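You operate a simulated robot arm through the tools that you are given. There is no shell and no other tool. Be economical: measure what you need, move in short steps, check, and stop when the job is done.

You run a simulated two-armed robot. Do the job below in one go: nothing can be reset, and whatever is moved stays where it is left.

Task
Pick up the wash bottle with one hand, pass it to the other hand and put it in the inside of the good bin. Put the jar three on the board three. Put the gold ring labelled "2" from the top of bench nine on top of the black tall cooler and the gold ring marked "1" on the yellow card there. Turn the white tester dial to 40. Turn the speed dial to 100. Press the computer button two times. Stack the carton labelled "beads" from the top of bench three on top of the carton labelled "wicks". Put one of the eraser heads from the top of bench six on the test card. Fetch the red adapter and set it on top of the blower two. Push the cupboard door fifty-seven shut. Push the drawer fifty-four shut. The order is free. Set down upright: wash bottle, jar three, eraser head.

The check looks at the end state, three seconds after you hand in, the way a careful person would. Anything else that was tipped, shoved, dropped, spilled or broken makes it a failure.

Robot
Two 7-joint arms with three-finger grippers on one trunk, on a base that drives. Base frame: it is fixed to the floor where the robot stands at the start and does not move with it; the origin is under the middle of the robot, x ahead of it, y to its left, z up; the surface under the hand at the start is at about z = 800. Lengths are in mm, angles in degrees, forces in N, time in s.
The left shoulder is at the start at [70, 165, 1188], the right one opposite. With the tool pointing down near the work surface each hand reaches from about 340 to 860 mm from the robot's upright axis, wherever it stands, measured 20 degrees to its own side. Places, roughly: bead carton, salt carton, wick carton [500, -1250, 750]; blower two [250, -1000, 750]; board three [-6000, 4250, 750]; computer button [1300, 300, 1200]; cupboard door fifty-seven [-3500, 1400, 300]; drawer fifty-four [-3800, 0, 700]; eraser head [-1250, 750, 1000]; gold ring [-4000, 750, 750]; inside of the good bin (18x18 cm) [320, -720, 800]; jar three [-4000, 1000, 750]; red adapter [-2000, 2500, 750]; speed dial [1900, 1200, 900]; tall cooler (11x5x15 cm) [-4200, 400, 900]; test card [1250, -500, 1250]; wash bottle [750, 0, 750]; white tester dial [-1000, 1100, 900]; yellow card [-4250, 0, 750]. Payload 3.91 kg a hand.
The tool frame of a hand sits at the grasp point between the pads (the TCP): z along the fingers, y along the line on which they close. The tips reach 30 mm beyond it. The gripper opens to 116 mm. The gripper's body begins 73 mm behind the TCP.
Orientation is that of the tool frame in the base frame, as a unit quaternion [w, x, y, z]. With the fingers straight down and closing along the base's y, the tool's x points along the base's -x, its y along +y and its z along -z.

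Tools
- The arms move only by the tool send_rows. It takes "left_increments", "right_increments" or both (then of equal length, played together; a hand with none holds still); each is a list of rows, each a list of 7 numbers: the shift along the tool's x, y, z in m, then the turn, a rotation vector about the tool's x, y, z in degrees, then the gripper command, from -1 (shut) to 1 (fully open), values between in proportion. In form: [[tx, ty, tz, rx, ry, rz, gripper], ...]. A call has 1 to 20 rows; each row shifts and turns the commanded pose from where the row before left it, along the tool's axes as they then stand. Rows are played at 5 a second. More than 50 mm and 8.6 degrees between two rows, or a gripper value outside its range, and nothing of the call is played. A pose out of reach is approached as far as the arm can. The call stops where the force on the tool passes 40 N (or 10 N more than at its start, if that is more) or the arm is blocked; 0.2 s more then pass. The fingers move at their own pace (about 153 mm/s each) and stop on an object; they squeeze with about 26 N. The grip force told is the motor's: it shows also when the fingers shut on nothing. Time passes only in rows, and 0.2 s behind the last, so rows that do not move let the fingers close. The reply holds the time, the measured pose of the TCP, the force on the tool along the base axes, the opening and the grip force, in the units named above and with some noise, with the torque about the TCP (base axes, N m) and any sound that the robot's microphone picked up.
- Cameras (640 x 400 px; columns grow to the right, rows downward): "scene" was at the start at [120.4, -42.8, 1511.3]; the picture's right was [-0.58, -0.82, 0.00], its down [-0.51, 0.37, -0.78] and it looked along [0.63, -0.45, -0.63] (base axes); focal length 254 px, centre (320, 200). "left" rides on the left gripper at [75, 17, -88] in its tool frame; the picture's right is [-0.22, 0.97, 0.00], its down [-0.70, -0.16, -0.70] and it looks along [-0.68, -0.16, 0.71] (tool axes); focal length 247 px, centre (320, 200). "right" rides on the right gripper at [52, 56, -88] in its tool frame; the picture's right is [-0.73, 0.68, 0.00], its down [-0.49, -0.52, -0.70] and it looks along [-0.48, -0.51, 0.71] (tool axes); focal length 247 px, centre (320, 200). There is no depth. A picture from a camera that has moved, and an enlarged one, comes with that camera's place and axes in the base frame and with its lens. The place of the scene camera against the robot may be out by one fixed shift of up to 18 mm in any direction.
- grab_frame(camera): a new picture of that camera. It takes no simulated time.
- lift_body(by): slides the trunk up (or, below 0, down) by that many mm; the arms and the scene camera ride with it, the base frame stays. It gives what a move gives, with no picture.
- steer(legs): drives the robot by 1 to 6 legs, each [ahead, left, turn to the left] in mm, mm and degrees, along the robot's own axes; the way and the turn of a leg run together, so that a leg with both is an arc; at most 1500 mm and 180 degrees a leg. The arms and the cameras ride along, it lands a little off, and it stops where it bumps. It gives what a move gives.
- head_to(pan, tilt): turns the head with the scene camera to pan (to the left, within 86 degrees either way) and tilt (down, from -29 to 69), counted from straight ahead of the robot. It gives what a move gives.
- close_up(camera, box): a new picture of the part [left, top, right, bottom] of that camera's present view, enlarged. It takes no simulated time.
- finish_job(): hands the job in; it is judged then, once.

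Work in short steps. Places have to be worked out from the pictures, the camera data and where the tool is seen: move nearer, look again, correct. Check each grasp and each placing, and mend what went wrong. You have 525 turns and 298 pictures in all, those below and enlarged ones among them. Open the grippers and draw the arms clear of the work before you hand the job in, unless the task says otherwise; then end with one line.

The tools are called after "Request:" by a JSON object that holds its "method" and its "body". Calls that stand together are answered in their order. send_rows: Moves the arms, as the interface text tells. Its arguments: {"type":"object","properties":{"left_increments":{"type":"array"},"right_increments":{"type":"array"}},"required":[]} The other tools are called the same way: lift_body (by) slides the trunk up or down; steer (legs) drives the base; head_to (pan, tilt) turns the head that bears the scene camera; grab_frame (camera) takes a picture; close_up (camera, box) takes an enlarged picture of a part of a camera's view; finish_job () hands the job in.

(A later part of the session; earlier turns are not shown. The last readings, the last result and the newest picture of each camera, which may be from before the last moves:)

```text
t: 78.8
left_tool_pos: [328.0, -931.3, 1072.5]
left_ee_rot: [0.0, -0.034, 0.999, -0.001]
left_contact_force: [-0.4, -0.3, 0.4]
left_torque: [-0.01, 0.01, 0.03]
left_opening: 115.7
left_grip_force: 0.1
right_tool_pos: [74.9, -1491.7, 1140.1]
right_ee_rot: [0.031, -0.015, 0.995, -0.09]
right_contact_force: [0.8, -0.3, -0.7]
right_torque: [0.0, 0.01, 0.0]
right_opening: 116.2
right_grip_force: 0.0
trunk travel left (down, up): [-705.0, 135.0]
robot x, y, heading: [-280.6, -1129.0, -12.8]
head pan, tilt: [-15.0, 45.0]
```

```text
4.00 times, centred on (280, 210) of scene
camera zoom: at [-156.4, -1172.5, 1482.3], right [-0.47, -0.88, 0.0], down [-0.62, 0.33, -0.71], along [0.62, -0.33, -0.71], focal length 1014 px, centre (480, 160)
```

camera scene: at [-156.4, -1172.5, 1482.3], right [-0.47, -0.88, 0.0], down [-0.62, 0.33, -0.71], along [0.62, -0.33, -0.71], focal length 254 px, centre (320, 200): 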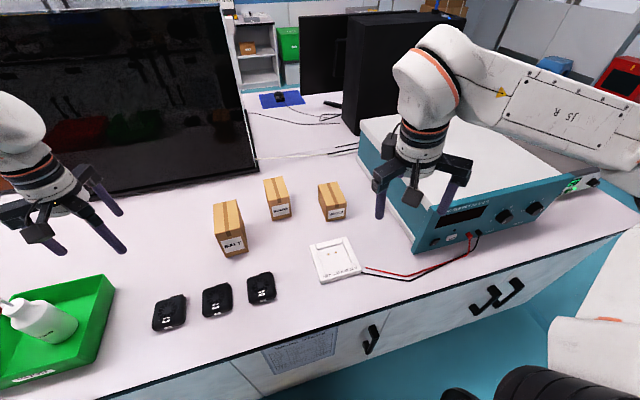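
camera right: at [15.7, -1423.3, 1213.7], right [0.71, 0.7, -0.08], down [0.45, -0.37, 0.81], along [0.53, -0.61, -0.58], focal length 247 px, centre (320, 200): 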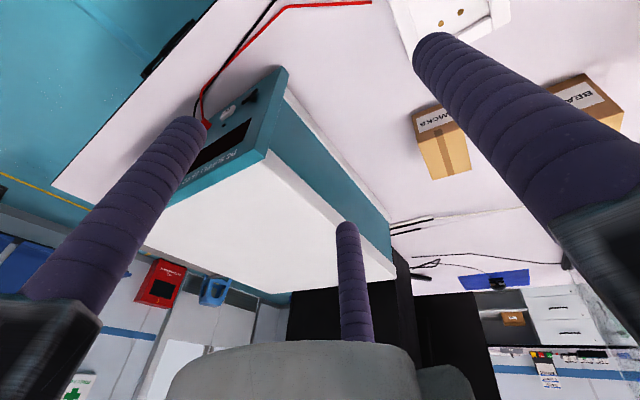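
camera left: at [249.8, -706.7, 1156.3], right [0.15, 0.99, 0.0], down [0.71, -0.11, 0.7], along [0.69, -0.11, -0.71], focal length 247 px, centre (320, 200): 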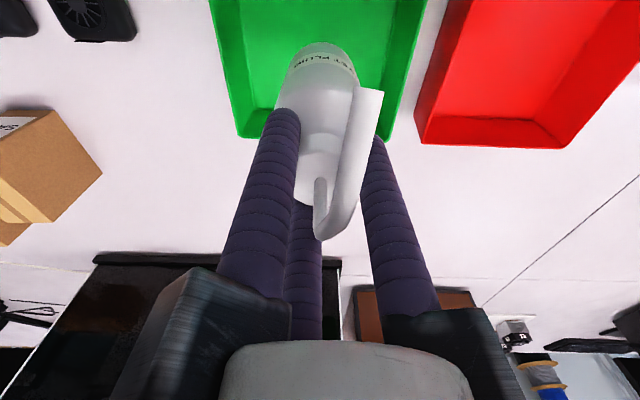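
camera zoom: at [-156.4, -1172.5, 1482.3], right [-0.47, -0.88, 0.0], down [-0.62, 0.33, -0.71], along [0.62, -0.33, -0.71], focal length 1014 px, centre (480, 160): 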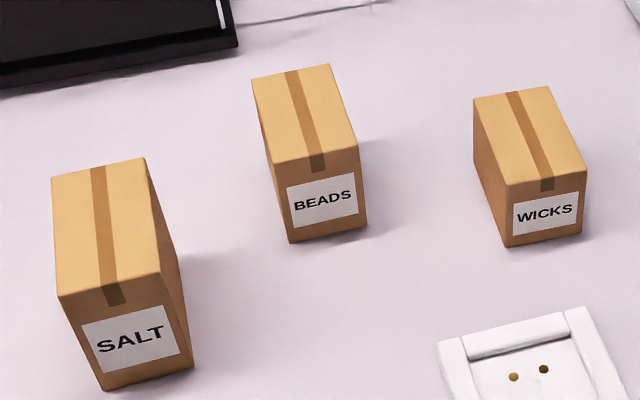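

Beads measures about 69×110×100 mm with its centre near (477, -1339). Wicks is 78 mm tall with its centre near (382, -1507). I'll level the right hand with the cartons and bring it above Beads.

Request:
{"method": "send_rows", "body": {"right_increments": [[0, 0, 0, -3.3, 1.57, 4.92, 1], [0, 0, 0, -3.3, 1.57, 4.92, 1], [0, 0, 0, -3.3, 1.57, 4.92, 1], [-0.0357, 0.0222, 0.013, 0, 0, 0, 1], [-0.0357, 0.0222, 0.013, 0, 0, 0, 1], [-0.0357, 0.0222, 0.013, 0, 0, 0, 1], [-0.0357, 0.0222, 0.013, 0, 0, 0, 1], [-0.0357, 0.0222, 0.013, 0, 0, 0, 1], [-0.0357, 0.0222, 0.013, 0, 0, 0, 1], [-0.0357, 0.0222, 0.013, 0, 0, 0, 1], [-0.0357, 0.0222, 0.013, 0, 0, 0, 1], [-0.0357, 0.0222, 0.013, 0, 0, 0, 1], [-0.0357, 0.0222, 0.013, 0, 0, 0, 1], [0, 0, 0, 0, 0, 0, 1]]}}

Request:
{"method": "grab_frame", "body": {"camera": "right"}}

```text
t: 81.8
left_tool_pos: [327.3, -933.4, 1073.8]
left_ee_rot: [0.0, -0.035, 0.999, 0.001]
left_contact_force: [-0.4, -0.9, -0.8]
left_torque: [0.05, -0.02, 0.0]
left_opening: 116.1
left_grip_force: 0.1
right_tool_pos: [474.5, -1358.2, 1009.0]
right_ee_rot: [0.001, 0.114, 0.994, 0.0]
right_contact_force: [-0.5, -0.6, 0.2]
right_torque: [0.05, -0.01, 0.0]
right_opening: 116.0
right_grip_force: 0.1
trunk travel left (down, up): [-705.0, 135.0]
robot x, y, heading: [-278.3, -1132.8, -12.9]
head pan, tilt: [-15.0, 45.0]
```

```text
241 pictures are left
camera right: at [435.5, -1292.0, 1098.3], right [0.87, 0.5, 0.0], down [0.36, -0.62, 0.7], along [0.35, -0.61, -0.71], focal length 247 px, centre (320, 200)
```

right: 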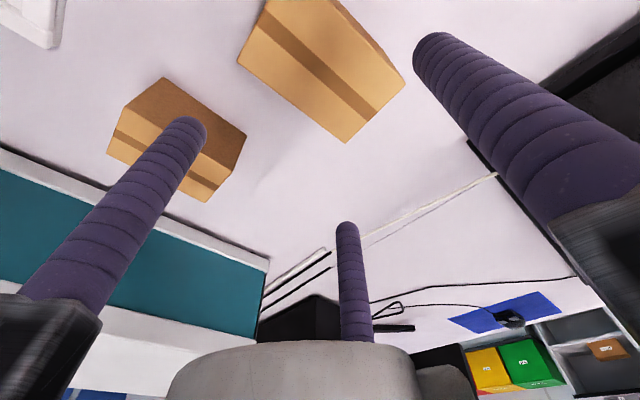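

The hand camera puts the carton centre at about (468, -1343). I'll correct and go down to just above its top for a final alignment check.

Request:
{"method": "send_rows", "body": {"right_increments": [[0.0093, -0.004, 0.02, 0, 0, 0, 1], [0, 0, 0.028, 0, 0, 0, 1], [0, 0, 0.025, 0, 0, 0, 1], [0, 0, 0, 0, 0, 0, 1]]}}

Request:
{"method": "grab_frame", "body": {"camera": "right"}}

Request:
{"method": "close_up", "body": {"camera": "scene", "box": [200, 130, 360, 250]}}

```text
t: 82.8
left_tool_pos: [326.6, -932.3, 1072.8]
left_ee_rot: [0.0, -0.034, 0.999, -0.001]
left_contact_force: [0.0, 0.7, 0.0]
left_torque: [0.02, 0.0, -0.01]
left_opening: 116.2
left_grip_force: 0.0
right_tool_pos: [463.7, -1357.7, 937.2]
right_ee_rot: [0.0, 0.113, 0.994, 0.0]
right_contact_force: [-0.4, 0.5, 0.4]
right_torque: [-0.01, 0.01, -0.01]
right_opening: 116.2
right_grip_force: 0.0
trunk travel left (down, up): [-705.0, 135.0]
robot x, y, heading: [-277.5, -1131.8, -13.0]
head pan, tilt: [-15.0, 45.0]
```

```text
240 pictures are left
camera right: at [424.9, -1292.1, 1025.8], right [0.87, 0.5, 0.0], down [0.36, -0.62, 0.7], along [0.35, -0.61, -0.71], focal length 247 px, centre (320, 200)
```

right: 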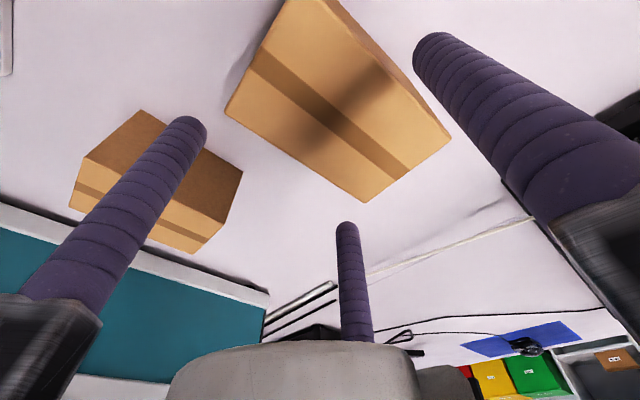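

```text
3.33 times, centred on (280, 190) of scene
camera zoom: at [-156.7, -1173.1, 1482.3], right [-0.47, -0.88, 0.0], down [-0.62, 0.33, -0.71], along [0.62, -0.33, -0.71], focal length 845 px, centre (453, 233)
```

zoom: 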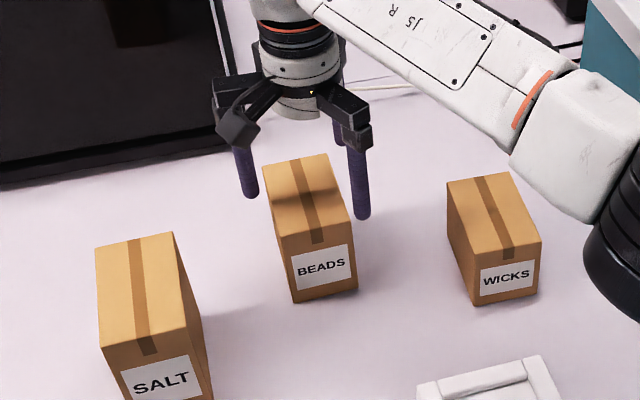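

The carton centre is (470, -1345), so only a 3 mm fix is needed. I'll descend around the carton and close.

Request:
{"method": "send_rows", "body": {"right_increments": [[-0.0026, -0.0025, 0, 0, 0, 0, 1], [0, 0, 0.02, 0, 0, 0, 1], [0, 0, 0.022, 0, 0, 0, 1], [0, 0, 0.022, 0, 0, 0, 1], [0, 0, 0.02, 0, 0, 0, 1], [0, 0, 0, 0, 0, 0, 1], [0, 0, 0, 0, 0, 0, 0.6], [0, 0, 0, 0, 0, 0, -1], [0, 0, 0, 0, 0, 0, -1], [0, 0, 0, 0, 0, 0, -1]]}}

Request:
{"method": "close_up", "body": {"camera": "scene", "box": [200, 130, 360, 250]}}

```text
t: 85.0
left_tool_pos: [328.5, -931.3, 1073.2]
left_ee_rot: [0.0, -0.035, 0.999, -0.001]
left_contact_force: [-0.1, -0.9, 0.8]
left_torque: [0.0, 0.0, 0.02]
left_opening: 116.1
left_grip_force: 0.1
right_tool_pos: [466.6, -1361.5, 852.9]
right_ee_rot: [0.0, 0.113, 0.994, 0.0]
right_contact_force: [-0.6, 0.9, -0.6]
right_torque: [-0.06, -0.25, 0.06]
right_opening: 98.3
right_grip_force: 26.2
trunk travel left (down, up): [-705.0, 135.0]
robot x, y, heading: [-279.0, -1129.9, -13.0]
head pan, tilt: [-15.0, 45.0]
```

```text
3.33 times, centred on (280, 190) of scene
camera zoom: at [-156.3, -1172.8, 1482.3], right [-0.47, -0.88, 0.0], down [-0.62, 0.33, -0.71], along [0.62, -0.33, -0.71], focal length 845 px, centre (453, 233)
```

zoom: 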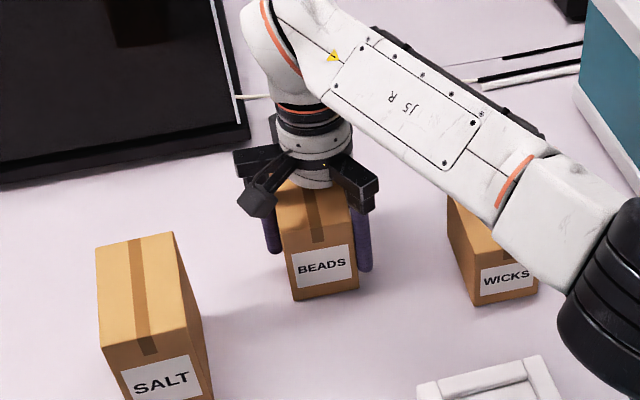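

The grip width matches the carton. I'll lift it clear and carry it above Wicks (54 mm back, 185 mm right).

Request:
{"method": "send_rows", "body": {"right_increments": [[0, 0, -0.02, 0, 0, 0, -1], [0, 0, -0.05, 0, 0, 0, -1], [0, 0, -0.05, 0, 0, 0, -1], [0.0108, -0.037, 0, 0, 0, 0, -1], [0.0108, -0.037, 0, 0, 0, 0, -1], [0.0108, -0.037, 0, 0, 0, 0, -1], [0.0108, -0.037, 0, 0, 0, 0, -1], [0.0108, -0.037, 0, 0, 0, 0, -1], [0, 0, 0, 0, 0, 0, -1]]}}

Request:
{"method": "grab_frame", "body": {"camera": "right"}}

Request:
{"method": "close_up", "body": {"camera": "scene", "box": [260, 120, 420, 260]}}

```text
t: 87.0
left_tool_pos: [329.1, -932.0, 1070.1]
left_ee_rot: [-0.001, -0.035, 0.999, -0.001]
left_contact_force: [-0.5, 0.7, 0.1]
left_torque: [0.0, 0.03, -0.01]
left_opening: 115.9
left_grip_force: 0.0
right_tool_pos: [370.4, -1528.1, 972.7]
right_ee_rot: [-0.001, 0.113, 0.994, 0.0]
right_contact_force: [0.4, 0.9, -5.3]
right_torque: [-0.13, 0.04, 0.0]
right_opening: 98.3
right_grip_force: 26.1
trunk travel left (down, up): [-705.0, 135.0]
robot x, y, heading: [-275.9, -1130.3, -12.9]
head pan, tilt: [-15.0, 45.0]
```

```text
237 pictures are left
camera right: at [332.5, -1462.2, 1061.1], right [0.87, 0.5, 0.0], down [0.36, -0.62, 0.7], along [0.35, -0.61, -0.71], focal length 247 px, centre (320, 200)
```

right: 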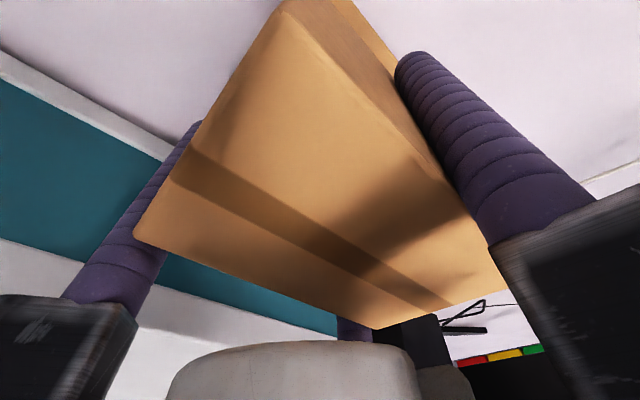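

```text
2.86 times, centred on (340, 190) of scene
camera zoom: at [-154.8, -1172.2, 1482.2], right [-0.47, -0.88, 0.0], down [-0.63, 0.33, -0.71], along [0.62, -0.33, -0.71], focal length 724 px, centre (263, 229)
```

zoom: 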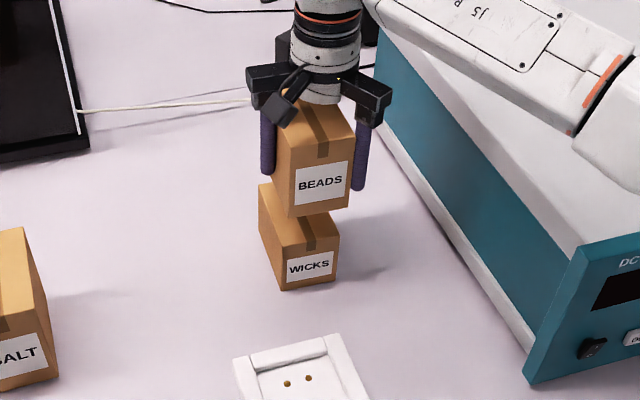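

Beads appears about 8–10 mm right of Wicks. I'll lower to just above Wicks with a 5 mm correction and compare edges again.

Request:
{"method": "send_rows", "body": {"right_increments": [[0, 0.005, 0.012, 0, 0, 0, -1], [0, 0, 0.012, 0, 0, 0, -1], [0, 0, 0.01, 0, 0, 0, -1], [0, 0, 0, 0, 0, 0, -1]]}}

Request:
{"method": "close_up", "body": {"camera": "scene", "box": [300, 150, 380, 230]}}

```text
t: 88.0
left_tool_pos: [327.3, -932.6, 1071.4]
left_ee_rot: [0.001, -0.035, 0.999, -0.001]
left_contact_force: [0.2, 0.7, -0.2]
left_torque: [-0.01, 0.02, -0.01]
left_opening: 115.9
left_grip_force: 0.1
right_tool_pos: [372.0, -1524.0, 938.4]
right_ee_rot: [0.0, 0.114, 0.993, 0.0]
right_contact_force: [-0.5, 0.4, -5.0]
right_torque: [-0.04, 0.01, -0.01]
right_opening: 98.3
right_grip_force: 26.4
trunk travel left (down, up): [-705.0, 135.0]
robot x, y, heading: [-275.6, -1134.3, -12.7]
head pan, tilt: [-15.0, 45.0]
```

```text
5.00 times, centred on (340, 190) of scene
camera zoom: at [-155.6, -1173.1, 1482.2], right [-0.47, -0.88, 0.0], down [-0.63, 0.33, -0.71], along [0.62, -0.33, -0.71], focal length 1268 px, centre (220, 250)
```

zoom: 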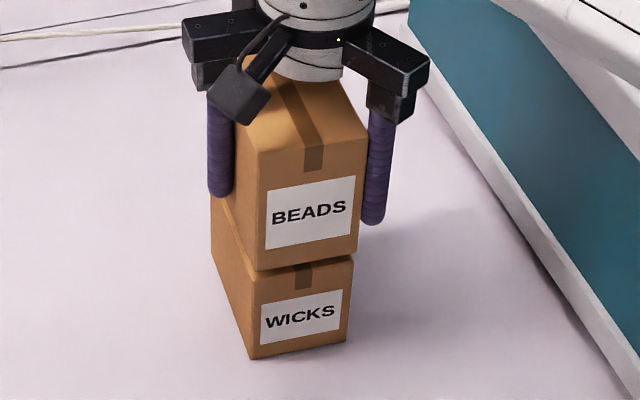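

About 4 mm of offset to the right remains. I'll correct it and lower in small steps until contact.

Request:
{"method": "send_rows", "body": {"right_increments": [[0, 0.004, 0.002, 0, 0, 0, -1], [0, 0, 0.0015, 0, 0, 0, -1], [0, 0, 0.0015, 0, 0, 0, -1], [0, 0, 0, 0, 0, 0, -1]]}}

```text
t: 89.0
left_tool_pos: [327.9, -933.3, 1072.0]
left_ee_rot: [-0.001, -0.036, 0.999, -0.001]
left_contact_force: [0.7, -0.1, 0.8]
left_torque: [0.0, 0.0, 0.0]
left_opening: 116.0
left_grip_force: 0.1
right_tool_pos: [372.7, -1521.2, 933.1]
right_ee_rot: [0.0, 0.113, 0.994, 0.0]
right_contact_force: [0.1, 0.8, -5.2]
right_torque: [-0.06, 0.02, 0.01]
right_opening: 98.3
right_grip_force: 26.3
trunk travel left (down, up): [-705.0, 135.0]
robot x, y, heading: [-276.0, -1129.0, -13.0]
head pan, tilt: [-15.0, 45.0]
```

Still hanging free (-5 N), so I'll continue down.

Request:
{"method": "send_rows", "body": {"right_increments": [[0, 0, 0.0015, 0, 0, 0, -1], [0, 0, 0.0015, 0, 0, 0, -1], [0, 0, 0, 0, 0, 0, -1]]}}

Request:
{"method": "close_up", "body": {"camera": "scene", "box": [300, 150, 380, 230]}}

```text
t: 89.8
left_tool_pos: [325.6, -932.8, 1074.6]
left_ee_rot: [0.001, -0.035, 0.999, -0.001]
left_contact_force: [0.3, 0.4, -0.6]
left_torque: [-0.02, 0.02, 0.03]
left_opening: 116.2
left_grip_force: 0.0
right_tool_pos: [371.6, -1520.9, 932.2]
right_ee_rot: [0.002, 0.113, 0.994, 0.0]
right_contact_force: [1.9, -1.1, 11.7]
right_torque: [0.09, 0.69, 0.04]
right_opening: 98.4
right_grip_force: 26.3
trunk travel left (down, up): [-705.0, 135.0]
robot x, y, heading: [-274.7, -1130.4, -13.0]
head pan, tilt: [-15.0, 45.0]
```

```text
5.00 times, centred on (340, 190) of scene
camera zoom: at [-157.4, -1172.5, 1482.6], right [-0.47, -0.88, 0.0], down [-0.62, 0.33, -0.71], along [0.63, -0.33, -0.71], focal length 1268 px, centre (220, 250)
```

zoom: 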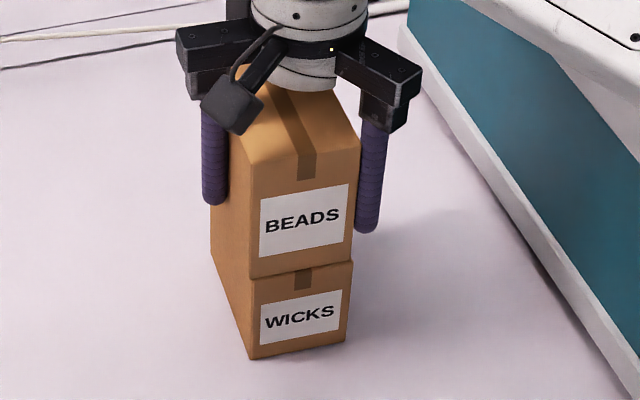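

Beads rests squarely on Wicks with contact force. I'll open and rise straight up.

Request:
{"method": "send_rows", "body": {"right_increments": [[0, 0, 0, 0, 0, 0, 0.85], [0, 0, 0, 0, 0, 0, 1], [0, 0, 0, 0, 0, 0, 1], [0, 0, -0.03, 0, 0, 0, 1], [0, 0, -0.04, 0, 0, 0, 1], [0, 0, -0.04, 0, 0, 0, 1], [0, 0, 0, 0, 0, 0, 1]]}}

Request:
{"method": "close_up", "body": {"camera": "scene", "box": [260, 100, 420, 240]}}

```text
t: 91.4
left_tool_pos: [327.7, -931.4, 1072.0]
left_ee_rot: [0.0, -0.035, 0.999, -0.001]
left_contact_force: [0.2, -1.0, 0.5]
left_torque: [0.03, -0.03, -0.02]
left_opening: 116.1
left_grip_force: 0.2
right_tool_pos: [373.1, -1520.7, 1040.1]
right_ee_rot: [-0.001, 0.114, 0.994, 0.0]
right_contact_force: [0.5, 0.3, 0.2]
right_torque: [-0.02, 0.01, 0.01]
right_opening: 116.0
right_grip_force: 0.0
trunk travel left (down, up): [-705.0, 135.0]
robot x, y, heading: [-276.6, -1133.1, -13.1]
head pan, tilt: [-15.0, 45.0]
```

```text
2.86 times, centred on (340, 170) of scene
camera zoom: at [-155.9, -1173.5, 1482.2], right [-0.47, -0.88, 0.0], down [-0.62, 0.33, -0.71], along [0.62, -0.33, -0.71], focal length 724 px, centre (263, 286)
```

zoom: 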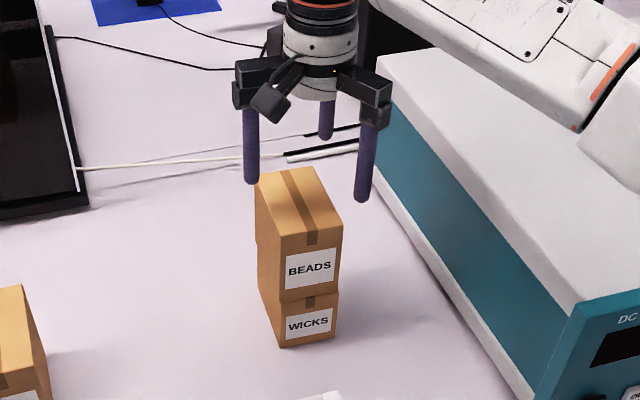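

The stack is clean. Next I'll draw the arms in, back into the aisle, and turn around to face the rear bench (tester dial and eraser heads).

Request:
{"method": "send_rows", "body": {"right_increments": [[0.045, 0, -0.008, 0, 0, 0, 1], [0.045, 0, -0.008, 0, 0, 0, 1], [0.045, 0, -0.008, 0, 0, 0, 1], [0.045, 0, -0.008, 0, 0, 0, 1], [0.045, 0, -0.008, 0, 0, 0, 1], [0.045, 0, -0.008, 0, 0, 0, 1]], "left_increments": [[0.0, 0, 0, 0, 0, 0, 1], [0, 0, 0, 0, 0, 0, 1], [0, 0, 0, 0, 0, 0, 1], [0.03, 0, 0, 0, 0, 0, 1], [0.03, 0, 0, 0, 0, 0, 1], [0.03, 0, 0, 0, 0, 0, 1]]}}

Request:
{"method": "steer", "body": {"legs": [[-430, 0, 0], [0, 1000, 0]]}}

Request:
{"method": "steer", "body": {"legs": [[0, 0, 90], [0, 0, 90]]}}

Request:
{"method": "head_to", "body": {"pan": 0, "tilt": 30}}

Request:
{"method": "grab_frame", "body": {"camera": "scene"}}

```text
t: 92.8
left_tool_pos: [236.8, -941.1, 1073.9]
left_ee_rot: [0.002, -0.035, 0.999, 0.0]
left_contact_force: [-0.5, -1.1, -0.2]
left_torque: [0.01, -0.04, -0.02]
left_opening: 115.9
left_grip_force: 0.1
right_tool_pos: [109.9, -1464.9, 1087.5]
right_ee_rot: [0.001, 0.111, 0.994, 0.002]
right_contact_force: [0.2, -0.1, 0.0]
right_torque: [0.08, -0.06, -0.01]
right_opening: 116.2
right_grip_force: 0.1
right hand out of reach, approached as far as the arm can: row 6
trunk travel left (down, up): [-705.0, 135.0]
robot x, y, heading: [-276.0, -1132.5, -13.0]
head pan, tilt: [-15.0, 45.0]
```

```text
t: 100.2
left_tool_pos: [44.8, 131.8, 1073.6]
left_ee_rot: [0.0, -0.033, 0.999, -0.001]
left_contact_force: [-0.1, 0.7, -1.1]
left_torque: [0.0, 0.02, 0.01]
left_opening: 115.9
left_grip_force: 0.0
right_tool_pos: [-82.8, -391.5, 1086.5]
right_ee_rot: [-0.001, 0.112, 0.994, 0.001]
right_contact_force: [-0.1, -0.4, -1.0]
right_torque: [-0.03, 0.04, 0.03]
right_opening: 115.8
right_grip_force: 0.0
trunk travel left (down, up): [-705.0, 135.0]
robot x, y, heading: [-466.9, -58.5, -13.0]
head pan, tilt: [-15.0, 45.0]
```

```text
t: 108.4
left_tool_pos: [-981.5, -264.6, 1073.4]
left_ee_rot: [-0.001, 0.999, 0.05, -0.001]
left_contact_force: [0.0, 0.3, 1.1]
left_torque: [0.01, -0.01, 0.0]
left_opening: 115.9
left_grip_force: 0.1
right_tool_pos: [-869.9, 262.5, 1087.1]
right_ee_rot: [0.002, 0.995, -0.097, -0.001]
right_contact_force: [0.9, 0.2, 0.0]
right_torque: [0.03, 0.01, -0.02]
right_opening: 115.9
right_grip_force: 0.0
trunk travel left (down, up): [-705.0, 135.0]
robot x, y, heading: [-471.8, -60.5, 168.7]
head pan, tilt: [-15.0, 45.0]
```

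```text
t: 109.1
left_tool_pos: [-981.1, -265.2, 1073.1]
left_ee_rot: [-0.001, 0.999, 0.05, 0.0]
left_contact_force: [-0.1, -0.1, -0.8]
left_torque: [-0.02, -0.02, 0.03]
left_opening: 115.7
left_grip_force: 0.1
right_tool_pos: [-868.8, 263.2, 1086.4]
right_ee_rot: [0.001, 0.995, -0.097, 0.0]
right_contact_force: [0.1, 0.2, 0.8]
right_torque: [0.03, 0.01, -0.01]
right_opening: 116.1
right_grip_force: 0.0
trunk travel left (down, up): [-705.0, 135.0]
robot x, y, heading: [-470.9, -57.0, 169.0]
head pan, tilt: [0.0, 30.0]
```

```text
232 pictures are left
camera scene: at [-608.6, -23.5, 1504.9], right [0.2, 0.98, 0.0], down [0.49, -0.1, -0.87], along [-0.85, 0.17, -0.5], focal length 254 px, centre (320, 200)
```

scene: 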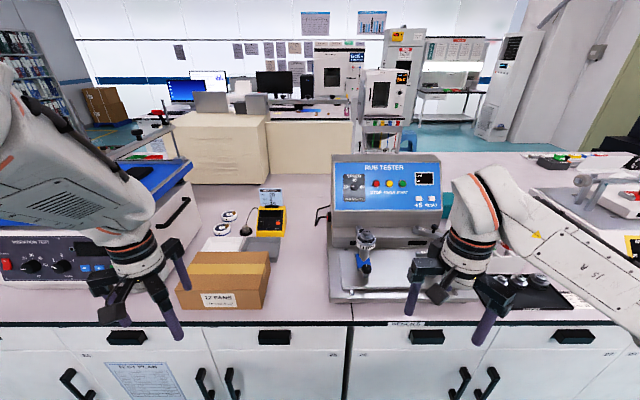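

I'm facing the rear bench with a "RUB TESTER" in view. The eraser heads and white tester should be further along to the robot's right, so I'll drive 600 mm that way and look.

Request:
{"method": "steer", "body": {"legs": [[0, -600, 0]]}}

Request:
{"method": "grab_frame", "body": {"camera": "scene"}}

```text
t: 112.5
left_tool_pos: [-862.1, 328.4, 1073.8]
left_ee_rot: [-0.001, 0.999, 0.049, 0.0]
left_contact_force: [-0.3, -0.1, 0.5]
left_torque: [0.0, 0.03, 0.02]
left_opening: 116.1
left_grip_force: 0.0
right_tool_pos: [-751.4, 855.0, 1087.4]
right_ee_rot: [0.001, 0.995, -0.098, 0.0]
right_contact_force: [0.0, 0.3, -0.2]
right_torque: [-0.03, 0.01, -0.01]
right_opening: 115.9
right_grip_force: 0.1
trunk travel left (down, up): [-705.0, 135.0]
robot x, y, heading: [-356.5, 532.4, 168.7]
head pan, tilt: [0.0, 30.0]
```

```text
231 pictures are left
camera scene: at [-489.8, 568.2, 1504.9], right [0.2, 0.98, 0.0], down [0.49, -0.1, -0.87], along [-0.85, 0.17, -0.5], focal length 254 px, centre (320, 200)
```

scene: 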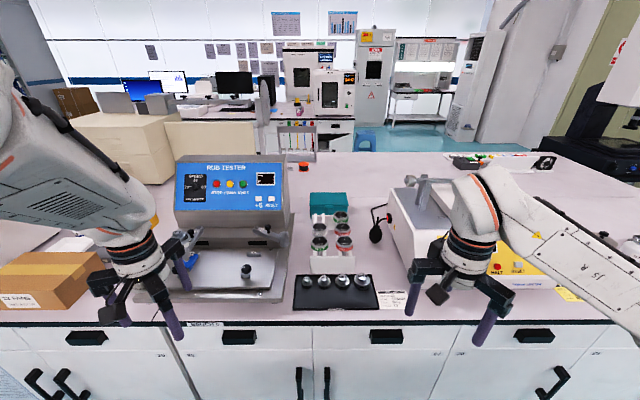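

I'll enlarge the middle area to identify the eraser heads and the white tester.

Request:
{"method": "close_up", "body": {"camera": "scene", "box": [280, 180, 400, 310]}}

Request:
{"method": "close_up", "body": {"camera": "scene", "box": [370, 160, 640, 330]}}

Request:
{"method": "close_up", "body": {"camera": "scene", "box": [160, 140, 320, 300]}}

```text
3.08 times, centred on (340, 245) of scene
camera zoom: at [-489.8, 568.2, 1504.9], right [0.2, 0.98, 0.0], down [0.49, -0.1, -0.87], along [-0.85, 0.17, -0.5], focal length 780 px, centre (258, 62)
```

zoom: 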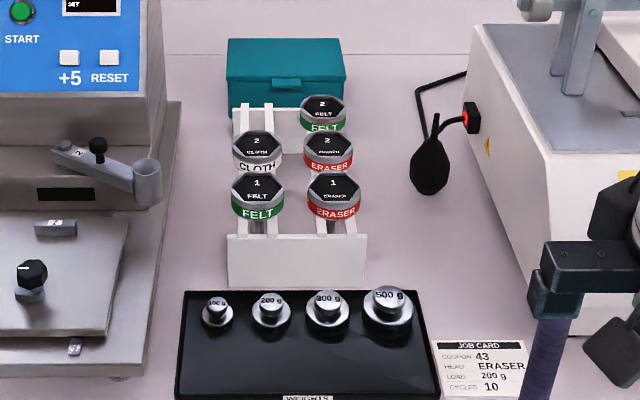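

```text
2.35 times, centred on (505, 245) of scene
camera zoom: at [-489.8, 568.2, 1504.9], right [0.2, 0.98, 0.0], down [0.49, -0.1, -0.87], along [-0.85, 0.17, -0.5], focal length 596 px, centre (-115, 94)
```

zoom: 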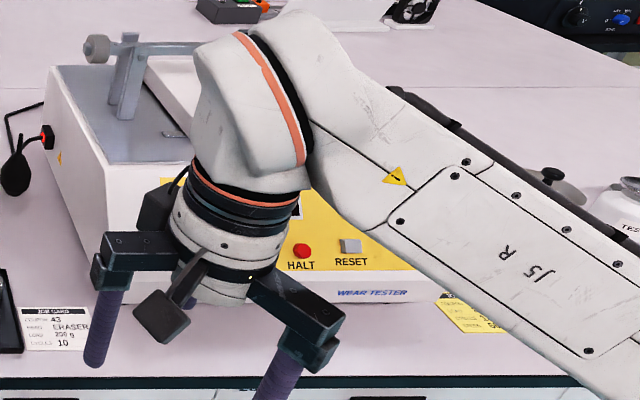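

```text
2.50 times, centred on (240, 220) of scene
camera zoom: at [-489.8, 568.2, 1504.9], right [0.2, 0.98, 0.0], down [0.49, -0.1, -0.87], along [-0.85, 0.17, -0.5], focal length 634 px, centre (520, 150)
```

zoom: 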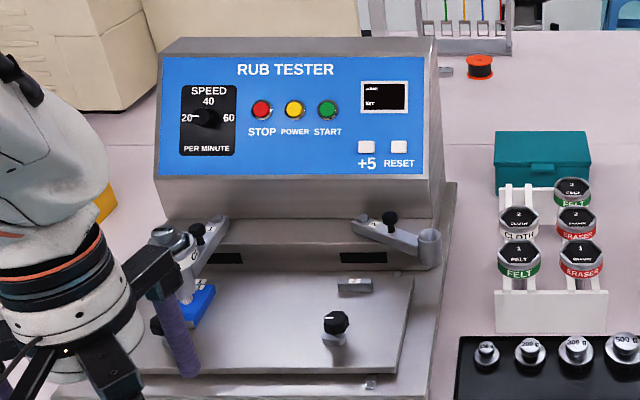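

The red-ringed "ERASER" heads sit in a white rack, and the white "WEAR TESTER" is behind the right arm. I'll drive 300 mm further right and look at its panel.

Request:
{"method": "steer", "body": {"legs": [[0, -330, -2]]}}

Request:
{"method": "head_to", "body": {"pan": -8, "tilt": 35}}

Request:
{"method": "grab_frame", "body": {"camera": "scene"}}

```text
t: 114.7
left_tool_pos: [-798.2, 666.0, 1074.4]
left_ee_rot: [0.0, 1.0, 0.032, 0.0]
left_contact_force: [0.4, 0.1, 0.2]
left_torque: [-0.01, -0.03, -0.02]
left_opening: 116.0
left_grip_force: 0.0
right_tool_pos: [-667.6, 1187.7, 1087.0]
right_ee_rot: [0.0, 0.993, -0.114, 0.0]
right_contact_force: [-0.3, -0.5, -0.6]
right_torque: [0.0, 0.01, 0.02]
right_opening: 116.1
right_grip_force: 0.1
trunk travel left (down, up): [-705.0, 135.0]
robot x, y, heading: [-279.9, 853.2, 166.5]
head pan, tilt: [0.0, 30.0]
```

```text
t: 115.4
left_tool_pos: [-798.0, 665.8, 1073.8]
left_ee_rot: [-0.002, 1.0, 0.031, -0.001]
left_contact_force: [0.0, 0.5, -0.5]
left_torque: [0.01, 0.0, 0.0]
left_opening: 116.0
left_grip_force: 0.0
right_tool_pos: [-668.3, 1188.2, 1087.2]
right_ee_rot: [0.0, 0.993, -0.114, 0.0]
right_contact_force: [0.3, 1.3, 0.4]
right_torque: [-0.02, 0.02, 0.0]
right_opening: 116.0
right_grip_force: 0.0
trunk travel left (down, up): [-705.0, 135.0]
robot x, y, heading: [-280.7, 854.3, 166.6]
head pan, tilt: [-8.0, 35.0]
```

```text
227 pictures are left
camera scene: at [-412.3, 905.2, 1497.1], right [0.36, 0.93, 0.0], down [0.53, -0.21, -0.82], along [-0.76, 0.3, -0.57], focal length 254 px, centre (320, 200)
```

scene: 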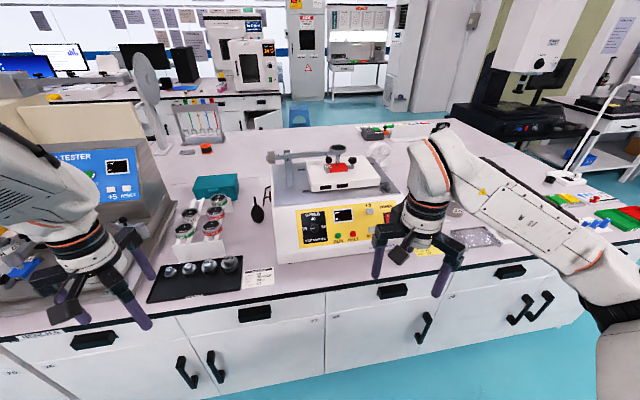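

Request:
{"method": "close_up", "body": {"camera": "scene", "box": [260, 170, 420, 280]}}

```text
3.64 times, centred on (340, 225) of scene
camera zoom: at [-412.3, 905.2, 1497.1], right [0.36, 0.93, 0.0], down [0.53, -0.21, -0.82], along [-0.76, 0.3, -0.57], focal length 922 px, centre (247, 109)
```

zoom: 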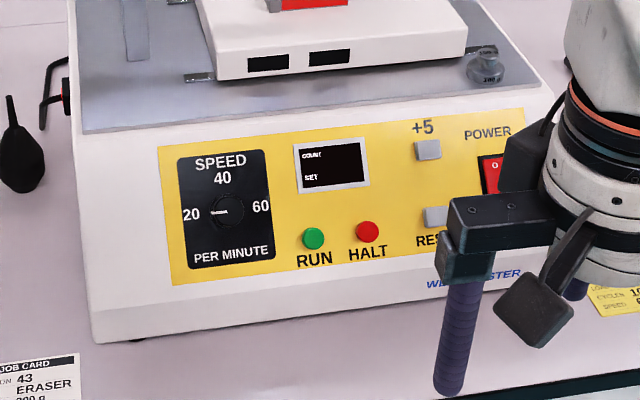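

The wear tester's dial shows 20 (left), 40 (top), 60 (right), with its pointer at 20, so it needs a 90° clockwise turn. I'll shift the robot so the dial is in front of the right arm, lower the trunk, and point the right hand horizontally.

Request:
{"method": "steer", "body": {"legs": [[70, 77, 0.4]]}}

Request:
{"method": "lift_body", "body": {"by": -130}}

Request:
{"method": "send_rows", "body": {"right_increments": [[0, 0, 0, 0, -8.2, 0, 1], [0, 0, 0, 0, -8.2, 0, 1], [0, 0, 0, 0, -8.2, 0, 1], [0, 0, 0, 0, -8.2, 0, 1], [0, 0, 0, 0, -8.2, 0, 1], [0, 0, 0, 0, -8.2, 0, 1], [0, 0, 0, 0, -8.2, 0, 1], [0, 0, 0, 0, -8.2, 0, 1], [0, 0, 0, 0, -8.2, 0, 1], [0, 0, 0, 0, -8.2, 0, 1], [0, 0, 0, 0, -8.0, 0, 1], [0, 0, 0, 0, 0, 0, 1]]}}

Request:
{"method": "grab_frame", "body": {"camera": "right"}}

Request:
{"method": "grab_frame", "body": {"camera": "scene"}}

```text
t: 116.6
left_tool_pos: [-881.9, 604.3, 1073.5]
left_ee_rot: [-0.002, 0.999, 0.035, 0.0]
left_contact_force: [-0.9, 0.2, -0.5]
left_torque: [0.01, -0.01, 0.0]
left_opening: 116.3
left_grip_force: 0.0
right_tool_pos: [-756.3, 1129.6, 1087.6]
right_ee_rot: [0.001, 0.994, -0.111, 0.0]
right_contact_force: [0.2, 0.7, 0.1]
right_torque: [0.0, -0.02, 0.01]
right_opening: 116.0
right_grip_force: 0.1
trunk travel left (down, up): [-705.0, 135.0]
robot x, y, heading: [-367.4, 795.6, 167.0]
head pan, tilt: [-8.0, 35.0]
```

```text
t: 118.1
left_tool_pos: [-882.5, 605.7, 942.2]
left_ee_rot: [-0.002, 0.999, 0.036, -0.001]
left_contact_force: [0.8, 0.5, 0.0]
left_torque: [0.0, -0.03, 0.02]
left_opening: 115.8
left_grip_force: 0.1
right_tool_pos: [-755.7, 1128.5, 957.3]
right_ee_rot: [0.002, 0.994, -0.112, 0.0]
right_contact_force: [0.4, 0.8, -0.1]
right_torque: [0.01, 0.04, -0.01]
right_opening: 116.2
right_grip_force: 0.1
trunk travel left (down, up): [-575.0, 265.0]
robot x, y, heading: [-364.8, 794.3, 166.9]
head pan, tilt: [-8.0, 35.0]
```

```text
t: 120.7
left_tool_pos: [-882.0, 605.3, 943.5]
left_ee_rot: [0.001, 0.999, 0.034, 0.0]
left_contact_force: [0.4, -0.7, 0.6]
left_torque: [-0.03, 0.01, -0.04]
left_opening: 116.3
left_grip_force: 0.2
right_tool_pos: [-888.9, 988.1, 1014.8]
right_ee_rot: [-0.077, 0.709, -0.018, -0.701]
right_contact_force: [0.3, 0.4, -1.2]
right_torque: [0.03, 0.01, 0.01]
right_opening: 115.9
right_grip_force: 0.1
right hand out of reach, approached as far as the arm can: row 3, 4, 5, 6, 7, 8, 9, 10, 11
trunk travel left (down, up): [-575.0, 265.0]
robot x, y, heading: [-366.5, 797.6, 166.8]
head pan, tilt: [-8.0, 35.0]
```

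```text
225 pictures are left
camera right: at [-807.0, 924.0, 959.7], right [-0.11, -0.73, 0.67], down [0.76, 0.38, 0.53], along [-0.65, 0.56, 0.51], focal length 247 px, centre (320, 200)
```

right: 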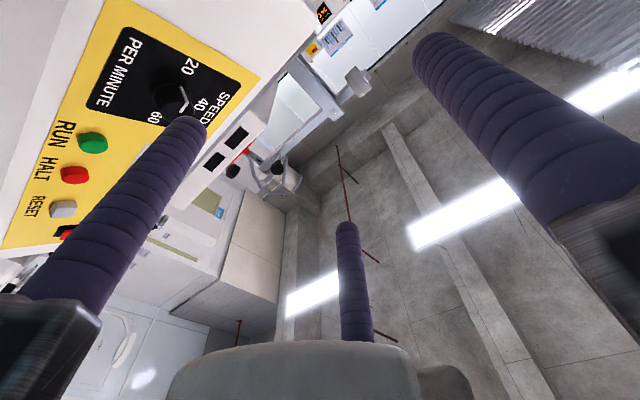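

```text
224 pictures are left
camera scene: at [-497.9, 846.9, 1367.1], right [0.36, 0.93, 0.0], down [0.54, -0.21, -0.82], along [-0.76, 0.29, -0.57], focal length 254 px, centre (320, 200)
```

scene: 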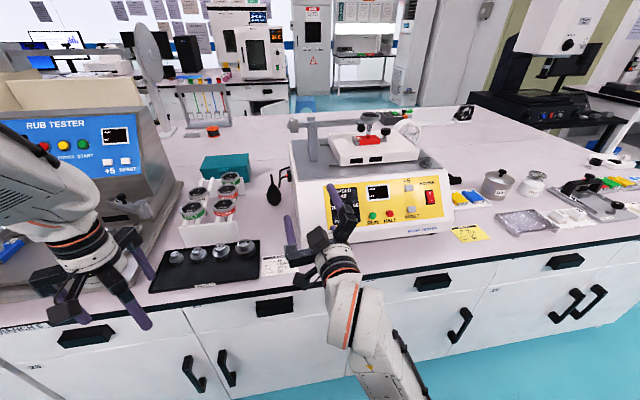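

Combining both views puts the dial at about (-1022, 1126, 931). I need the panel's slope, so I'll enlarge the tester from this lower viewpoint.

Request:
{"method": "close_up", "body": {"camera": "scene", "box": [270, 130, 470, 260]}}

Request:
{"method": "close_up", "body": {"camera": "right", "box": [0, 0, 300, 260]}}

```text
3.08 times, centred on (370, 195) of scene
camera zoom: at [-497.9, 846.9, 1367.1], right [0.36, 0.93, 0.0], down [0.54, -0.21, -0.82], along [-0.76, 0.29, -0.57], focal length 780 px, centre (166, 215)
```

zoom: 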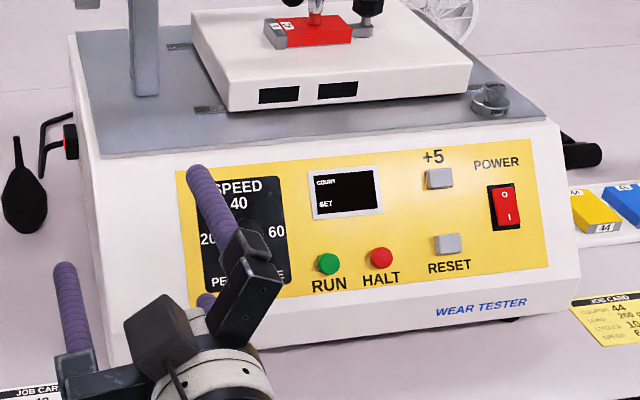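

```text
1.54 times, centred on (150, 130) of right
camera zoom: at [-807.0, 924.0, 959.7], right [-0.11, -0.73, 0.67], down [0.76, 0.38, 0.53], along [-0.65, 0.56, 0.51], focal length 380 px, centre (582, 308)
```

zoom: 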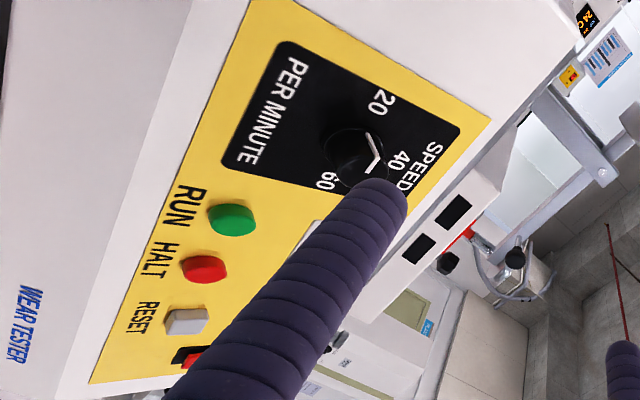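

The panel leans back about 47°, so the tool should point about 43° forward from straight down. I'll rotate the right hand back accordingly and check where it ends up.

Request:
{"method": "send_rows", "body": {"right_increments": [[0, 0, 0, 0, 8, 0, 1], [0, 0, 0, 0, 8, 0, 1], [0, 0, 0, 0, 8, 0, 1], [0, 0, 0, 0, 8, 0, 1], [0, 0, 0, 0, 8, 0, 1], [0, 0, 0, 0, 7, 0, 1], [0, 0, 0, 0, 0, 0, 1]]}}

```text
t: 122.3
left_tool_pos: [-882.4, 603.5, 943.3]
left_ee_rot: [0.001, 0.999, 0.033, 0.0]
left_contact_force: [0.0, 0.3, 0.4]
left_torque: [-0.03, -0.03, 0.01]
left_opening: 116.2
left_grip_force: 0.0
right_tool_pos: [-887.2, 988.2, 1015.5]
right_ee_rot: [-0.062, 0.93, -0.046, -0.36]
right_contact_force: [0.5, 0.2, 0.4]
right_torque: [-0.05, 0.0, 0.0]
right_opening: 116.2
right_grip_force: 0.2
trunk travel left (down, up): [-575.0, 265.0]
robot x, y, heading: [-366.2, 799.4, 167.1]
head pan, tilt: [-8.0, 35.0]
```

The tool now points along the panel normal. I'll move to a point about 80 mm off the dial.

Request:
{"method": "send_rows", "body": {"right_increments": [[-0.0162, -0.0372, 0.0245, 0, 0, 0, 0.3], [-0.0162, -0.0372, 0.0245, 0, 0, 0, 0.3], [-0.0162, -0.0372, 0.0245, 0, 0, 0, 0.3], [0, 0, 0, 0, 0, 0, 0.3]]}}

Request:
{"method": "grab_frame", "body": {"camera": "right"}}

Request:
{"method": "close_up", "body": {"camera": "scene", "box": [270, 130, 470, 260]}}

```text
t: 123.3
left_tool_pos: [-881.5, 604.2, 943.1]
left_ee_rot: [-0.001, 0.999, 0.035, 0.0]
left_contact_force: [0.4, 0.4, -0.2]
left_torque: [0.02, -0.01, -0.03]
left_opening: 115.8
left_grip_force: 0.1
right_tool_pos: [-957.9, 1111.0, 1006.1]
right_ee_rot: [-0.064, 0.929, -0.046, -0.361]
right_contact_force: [-0.5, -0.5, 0.4]
right_torque: [0.0, 0.02, -0.02]
right_opening: 75.1
right_grip_force: 0.2
trunk travel left (down, up): [-575.0, 265.0]
robot x, y, heading: [-367.9, 795.8, 167.1]
head pan, tilt: [-8.0, 35.0]
```

```text
221 pictures are left
camera right: at [-867.4, 1038.7, 1030.3], right [-0.63, -0.64, 0.44], down [0.18, 0.43, 0.89], along [-0.76, 0.63, -0.16], focal length 247 px, centre (320, 200)
```

right: 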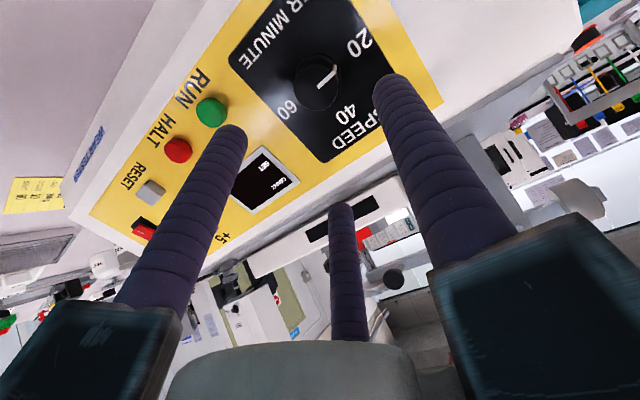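

```text
3.08 times, centred on (370, 195) of scene
camera zoom: at [-497.3, 845.1, 1367.2], right [0.36, 0.93, 0.0], down [0.54, -0.2, -0.82], along [-0.76, 0.29, -0.57], focal length 780 px, centre (166, 215)
```

zoom: 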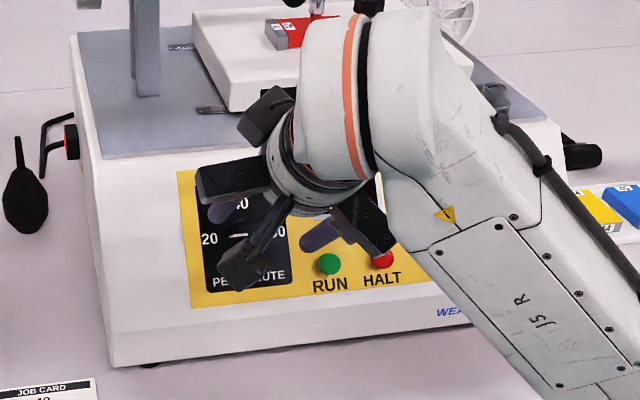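

Two hand-camera views agree on the dial at (-1003, 1108, 934), 15 mm off my axis in each direction. I'll correct and come closer.

Request:
{"method": "send_rows", "body": {"right_increments": [[0.0078, 0.0074, 0.015, 0, 0, 0, 0.3], [0.0077, 0.0074, 0.015, 0, 0, 0, 0.3], [0, 0, 0.01, 0, 0, 0, 0.3], [0, 0, 0, 0, 0, 0, 0.3]]}}

Request:
{"method": "grab_frame", "body": {"camera": "right"}}

```text
t: 124.3
left_tool_pos: [-881.9, 604.4, 942.7]
left_ee_rot: [-0.001, 0.999, 0.036, 0.0]
left_contact_force: [0.4, 0.2, 0.4]
left_torque: [0.0, -0.01, 0.01]
left_opening: 116.2
left_grip_force: 0.0
right_tool_pos: [-974.8, 1101.1, 964.9]
right_ee_rot: [-0.064, 0.929, -0.047, -0.361]
right_contact_force: [0.4, 0.7, 0.6]
right_torque: [0.05, 0.0, 0.04]
right_opening: 75.2
right_grip_force: 0.0
trunk travel left (down, up): [-575.0, 265.0]
robot x, y, heading: [-364.8, 797.8, 166.9]
head pan, tilt: [-8.0, 35.0]
```

```text
219 pictures are left
camera right: at [-884.1, 1029.1, 988.9], right [-0.63, -0.64, 0.44], down [0.18, 0.43, 0.88], along [-0.76, 0.63, -0.16], focal length 247 px, centre (320, 200)
```

right: 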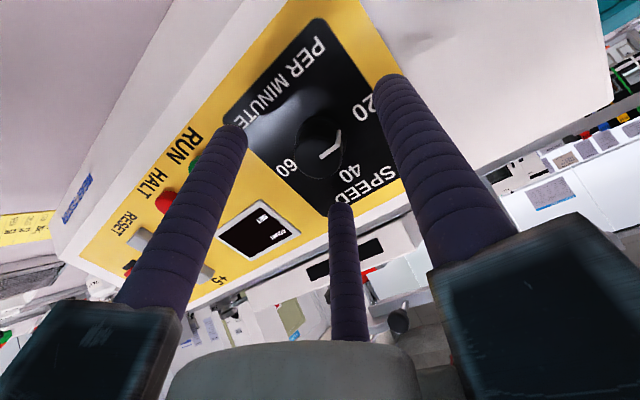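

Aligned to within 4 mm, with the knob face about 26 mm beyond the TCP. I'll nudge 3 mm sideways and advance 10 mm so the tips surround the knob.

Request:
{"method": "send_rows", "body": {"right_increments": [[0.003, 0.003, 0.004, 0, 0, 0, 0.3], [0, 0, 0.003, 0, 0, 0, 0.3], [0, 0, 0.003, 0, 0, 0, 0.3], [0, 0, 0, 0, 0, 0, 0.3]]}}

Request:
{"method": "grab_frame", "body": {"camera": "right"}}

```text
t: 125.3
left_tool_pos: [-881.4, 603.7, 943.8]
left_ee_rot: [-0.001, 0.999, 0.034, 0.0]
left_contact_force: [0.3, -0.2, -0.2]
left_torque: [0.02, 0.01, -0.04]
left_opening: 116.0
left_grip_force: 0.0
right_tool_pos: [-978.6, 1099.2, 953.8]
right_ee_rot: [-0.063, 0.929, -0.047, -0.361]
right_contact_force: [0.5, -0.4, 0.1]
right_torque: [0.01, 0.0, 0.01]
right_opening: 75.5
right_grip_force: 0.0
trunk travel left (down, up): [-575.0, 265.0]
robot x, y, heading: [-366.2, 792.0, 167.1]
head pan, tilt: [-8.0, 35.0]
```

```text
218 pictures are left
camera right: at [-889.4, 1027.8, 979.0], right [-0.63, -0.64, 0.44], down [0.18, 0.43, 0.89], along [-0.76, 0.63, -0.16], focal length 247 px, centre (320, 200)
```

right: 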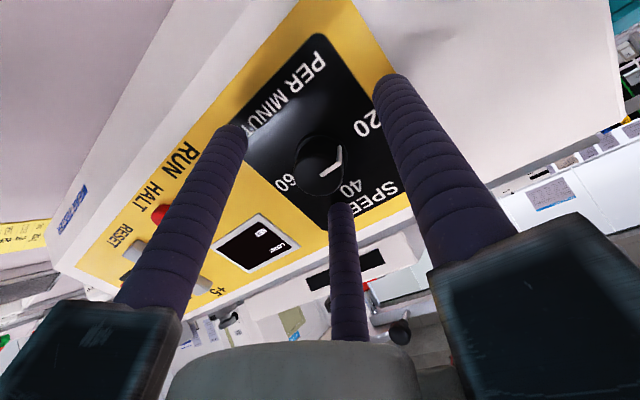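

The knob sits centred with the tips about 14 mm past its face. I'll close on it.

Request:
{"method": "send_rows", "body": {"right_increments": [[0, 0, 0, 0, 0, 0, -0.2], [0, 0, 0, 0, 0, 0, -1], [0, 0, 0, 0, 0, 0, -1], [0, 0, 0, 0, 0, 0, -1]]}}

Request:
{"method": "grab_frame", "body": {"camera": "right"}}

```text
t: 126.3
left_tool_pos: [-883.8, 606.0, 943.8]
left_ee_rot: [0.0, 0.999, 0.034, -0.001]
left_contact_force: [-0.6, -0.6, 0.3]
left_torque: [0.0, -0.02, 0.01]
left_opening: 115.9
left_grip_force: 0.0
right_tool_pos: [-980.7, 1103.5, 956.3]
right_ee_rot: [-0.065, 0.927, -0.049, -0.365]
right_contact_force: [-20.9, 23.3, 25.9]
right_torque: [0.34, 0.22, -0.23]
right_opening: 26.4
right_grip_force: 44.6
trunk travel left (down, up): [-575.0, 265.0]
robot x, y, heading: [-366.1, 797.1, 167.0]
head pan, tilt: [-8.0, 35.0]
```

```text
217 pictures are left
camera right: at [-891.2, 1032.0, 980.6], right [-0.63, -0.64, 0.44], down [0.19, 0.43, 0.88], along [-0.76, 0.64, -0.15], focal length 247 px, centre (320, 200)
```

right: 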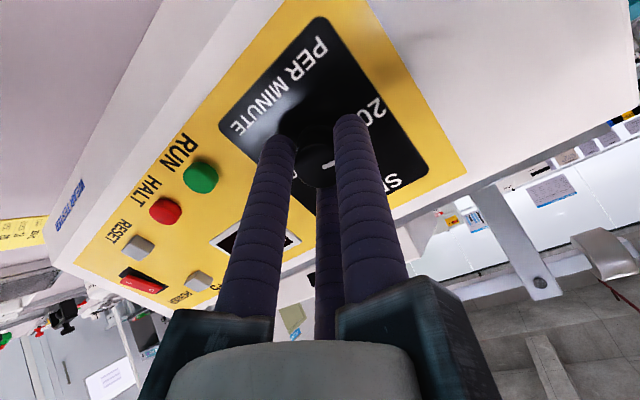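

The knob is held (26 mm), with some side load from a few mm of offset. I'll relieve that before turning.

Request:
{"method": "send_rows", "body": {"right_increments": [[-0.003, -0.003, 0, 0, 0, 0, -1], [0, 0, 0, 0, 0, 0, -1]]}}

```text
t: 126.9
left_tool_pos: [-881.2, 605.1, 944.0]
left_ee_rot: [0.0, 0.999, 0.035, -0.001]
left_contact_force: [0.8, 0.0, -1.2]
left_torque: [0.0, 0.01, 0.03]
left_opening: 115.8
left_grip_force: 0.1
right_tool_pos: [-980.2, 1104.9, 957.6]
right_ee_rot: [-0.064, 0.929, -0.047, -0.362]
right_contact_force: [-10.9, 17.9, 18.5]
right_torque: [0.61, 1.0, -0.41]
right_opening: 26.4
right_grip_force: 45.3
trunk travel left (down, up): [-575.0, 265.0]
robot x, y, heading: [-370.6, 797.8, 166.6]
head pan, tilt: [-8.0, 35.0]
```

I'll relieve a little more, then turn 40° clockwise and check.

Request:
{"method": "send_rows", "body": {"right_increments": [[-0.002, -0.003, 0, 0, 0, 0, -1], [0, 0, 0, 0, 0, 8, -1], [0, 0, 0, 0, 0, 8, -1], [0, 0, 0, 0, 0, 8, -1], [0, 0, 0, 0, 0, 8, -1], [0, 0, 0, 0, 0, 8, -1], [0, 0, 0, 0, 0, 0, -1]]}}

Request:
{"method": "grab_frame", "body": {"camera": "right"}}

```text
t: 127.7
left_tool_pos: [-880.8, 604.6, 943.3]
left_ee_rot: [-0.001, 0.999, 0.035, 0.0]
left_contact_force: [-0.6, -0.1, -0.7]
left_torque: [0.04, 0.03, -0.04]
left_opening: 116.1
left_grip_force: 0.1
right_tool_pos: [-980.8, 1104.2, 957.8]
right_ee_rot: [-0.039, 0.924, -0.135, -0.357]
right_contact_force: [4.7, 11.4, -4.7]
right_torque: [-0.39, 0.2, 0.63]
right_opening: 26.6
right_grip_force: 44.7
right hand out of reach, approached as far as the arm can: row 3
trunk travel left (down, up): [-575.0, 265.0]
robot x, y, heading: [-365.2, 792.8, 166.8]
head pan, tilt: [-8.0, 35.0]
stopped in row 3 (right hand): the force on the tool passed its limit at 55 N (the readings are from after the stop); the commanded pose is now the measured one
```

```text
216 pictures are left
camera right: at [-902.3, 1022.7, 989.6], right [-0.71, -0.49, 0.51], down [0.25, 0.49, 0.83], along [-0.66, 0.72, -0.22], focal length 247 px, centre (320, 200)
```

right: 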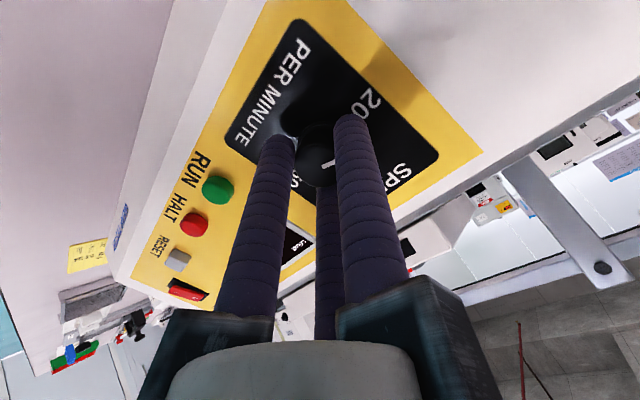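

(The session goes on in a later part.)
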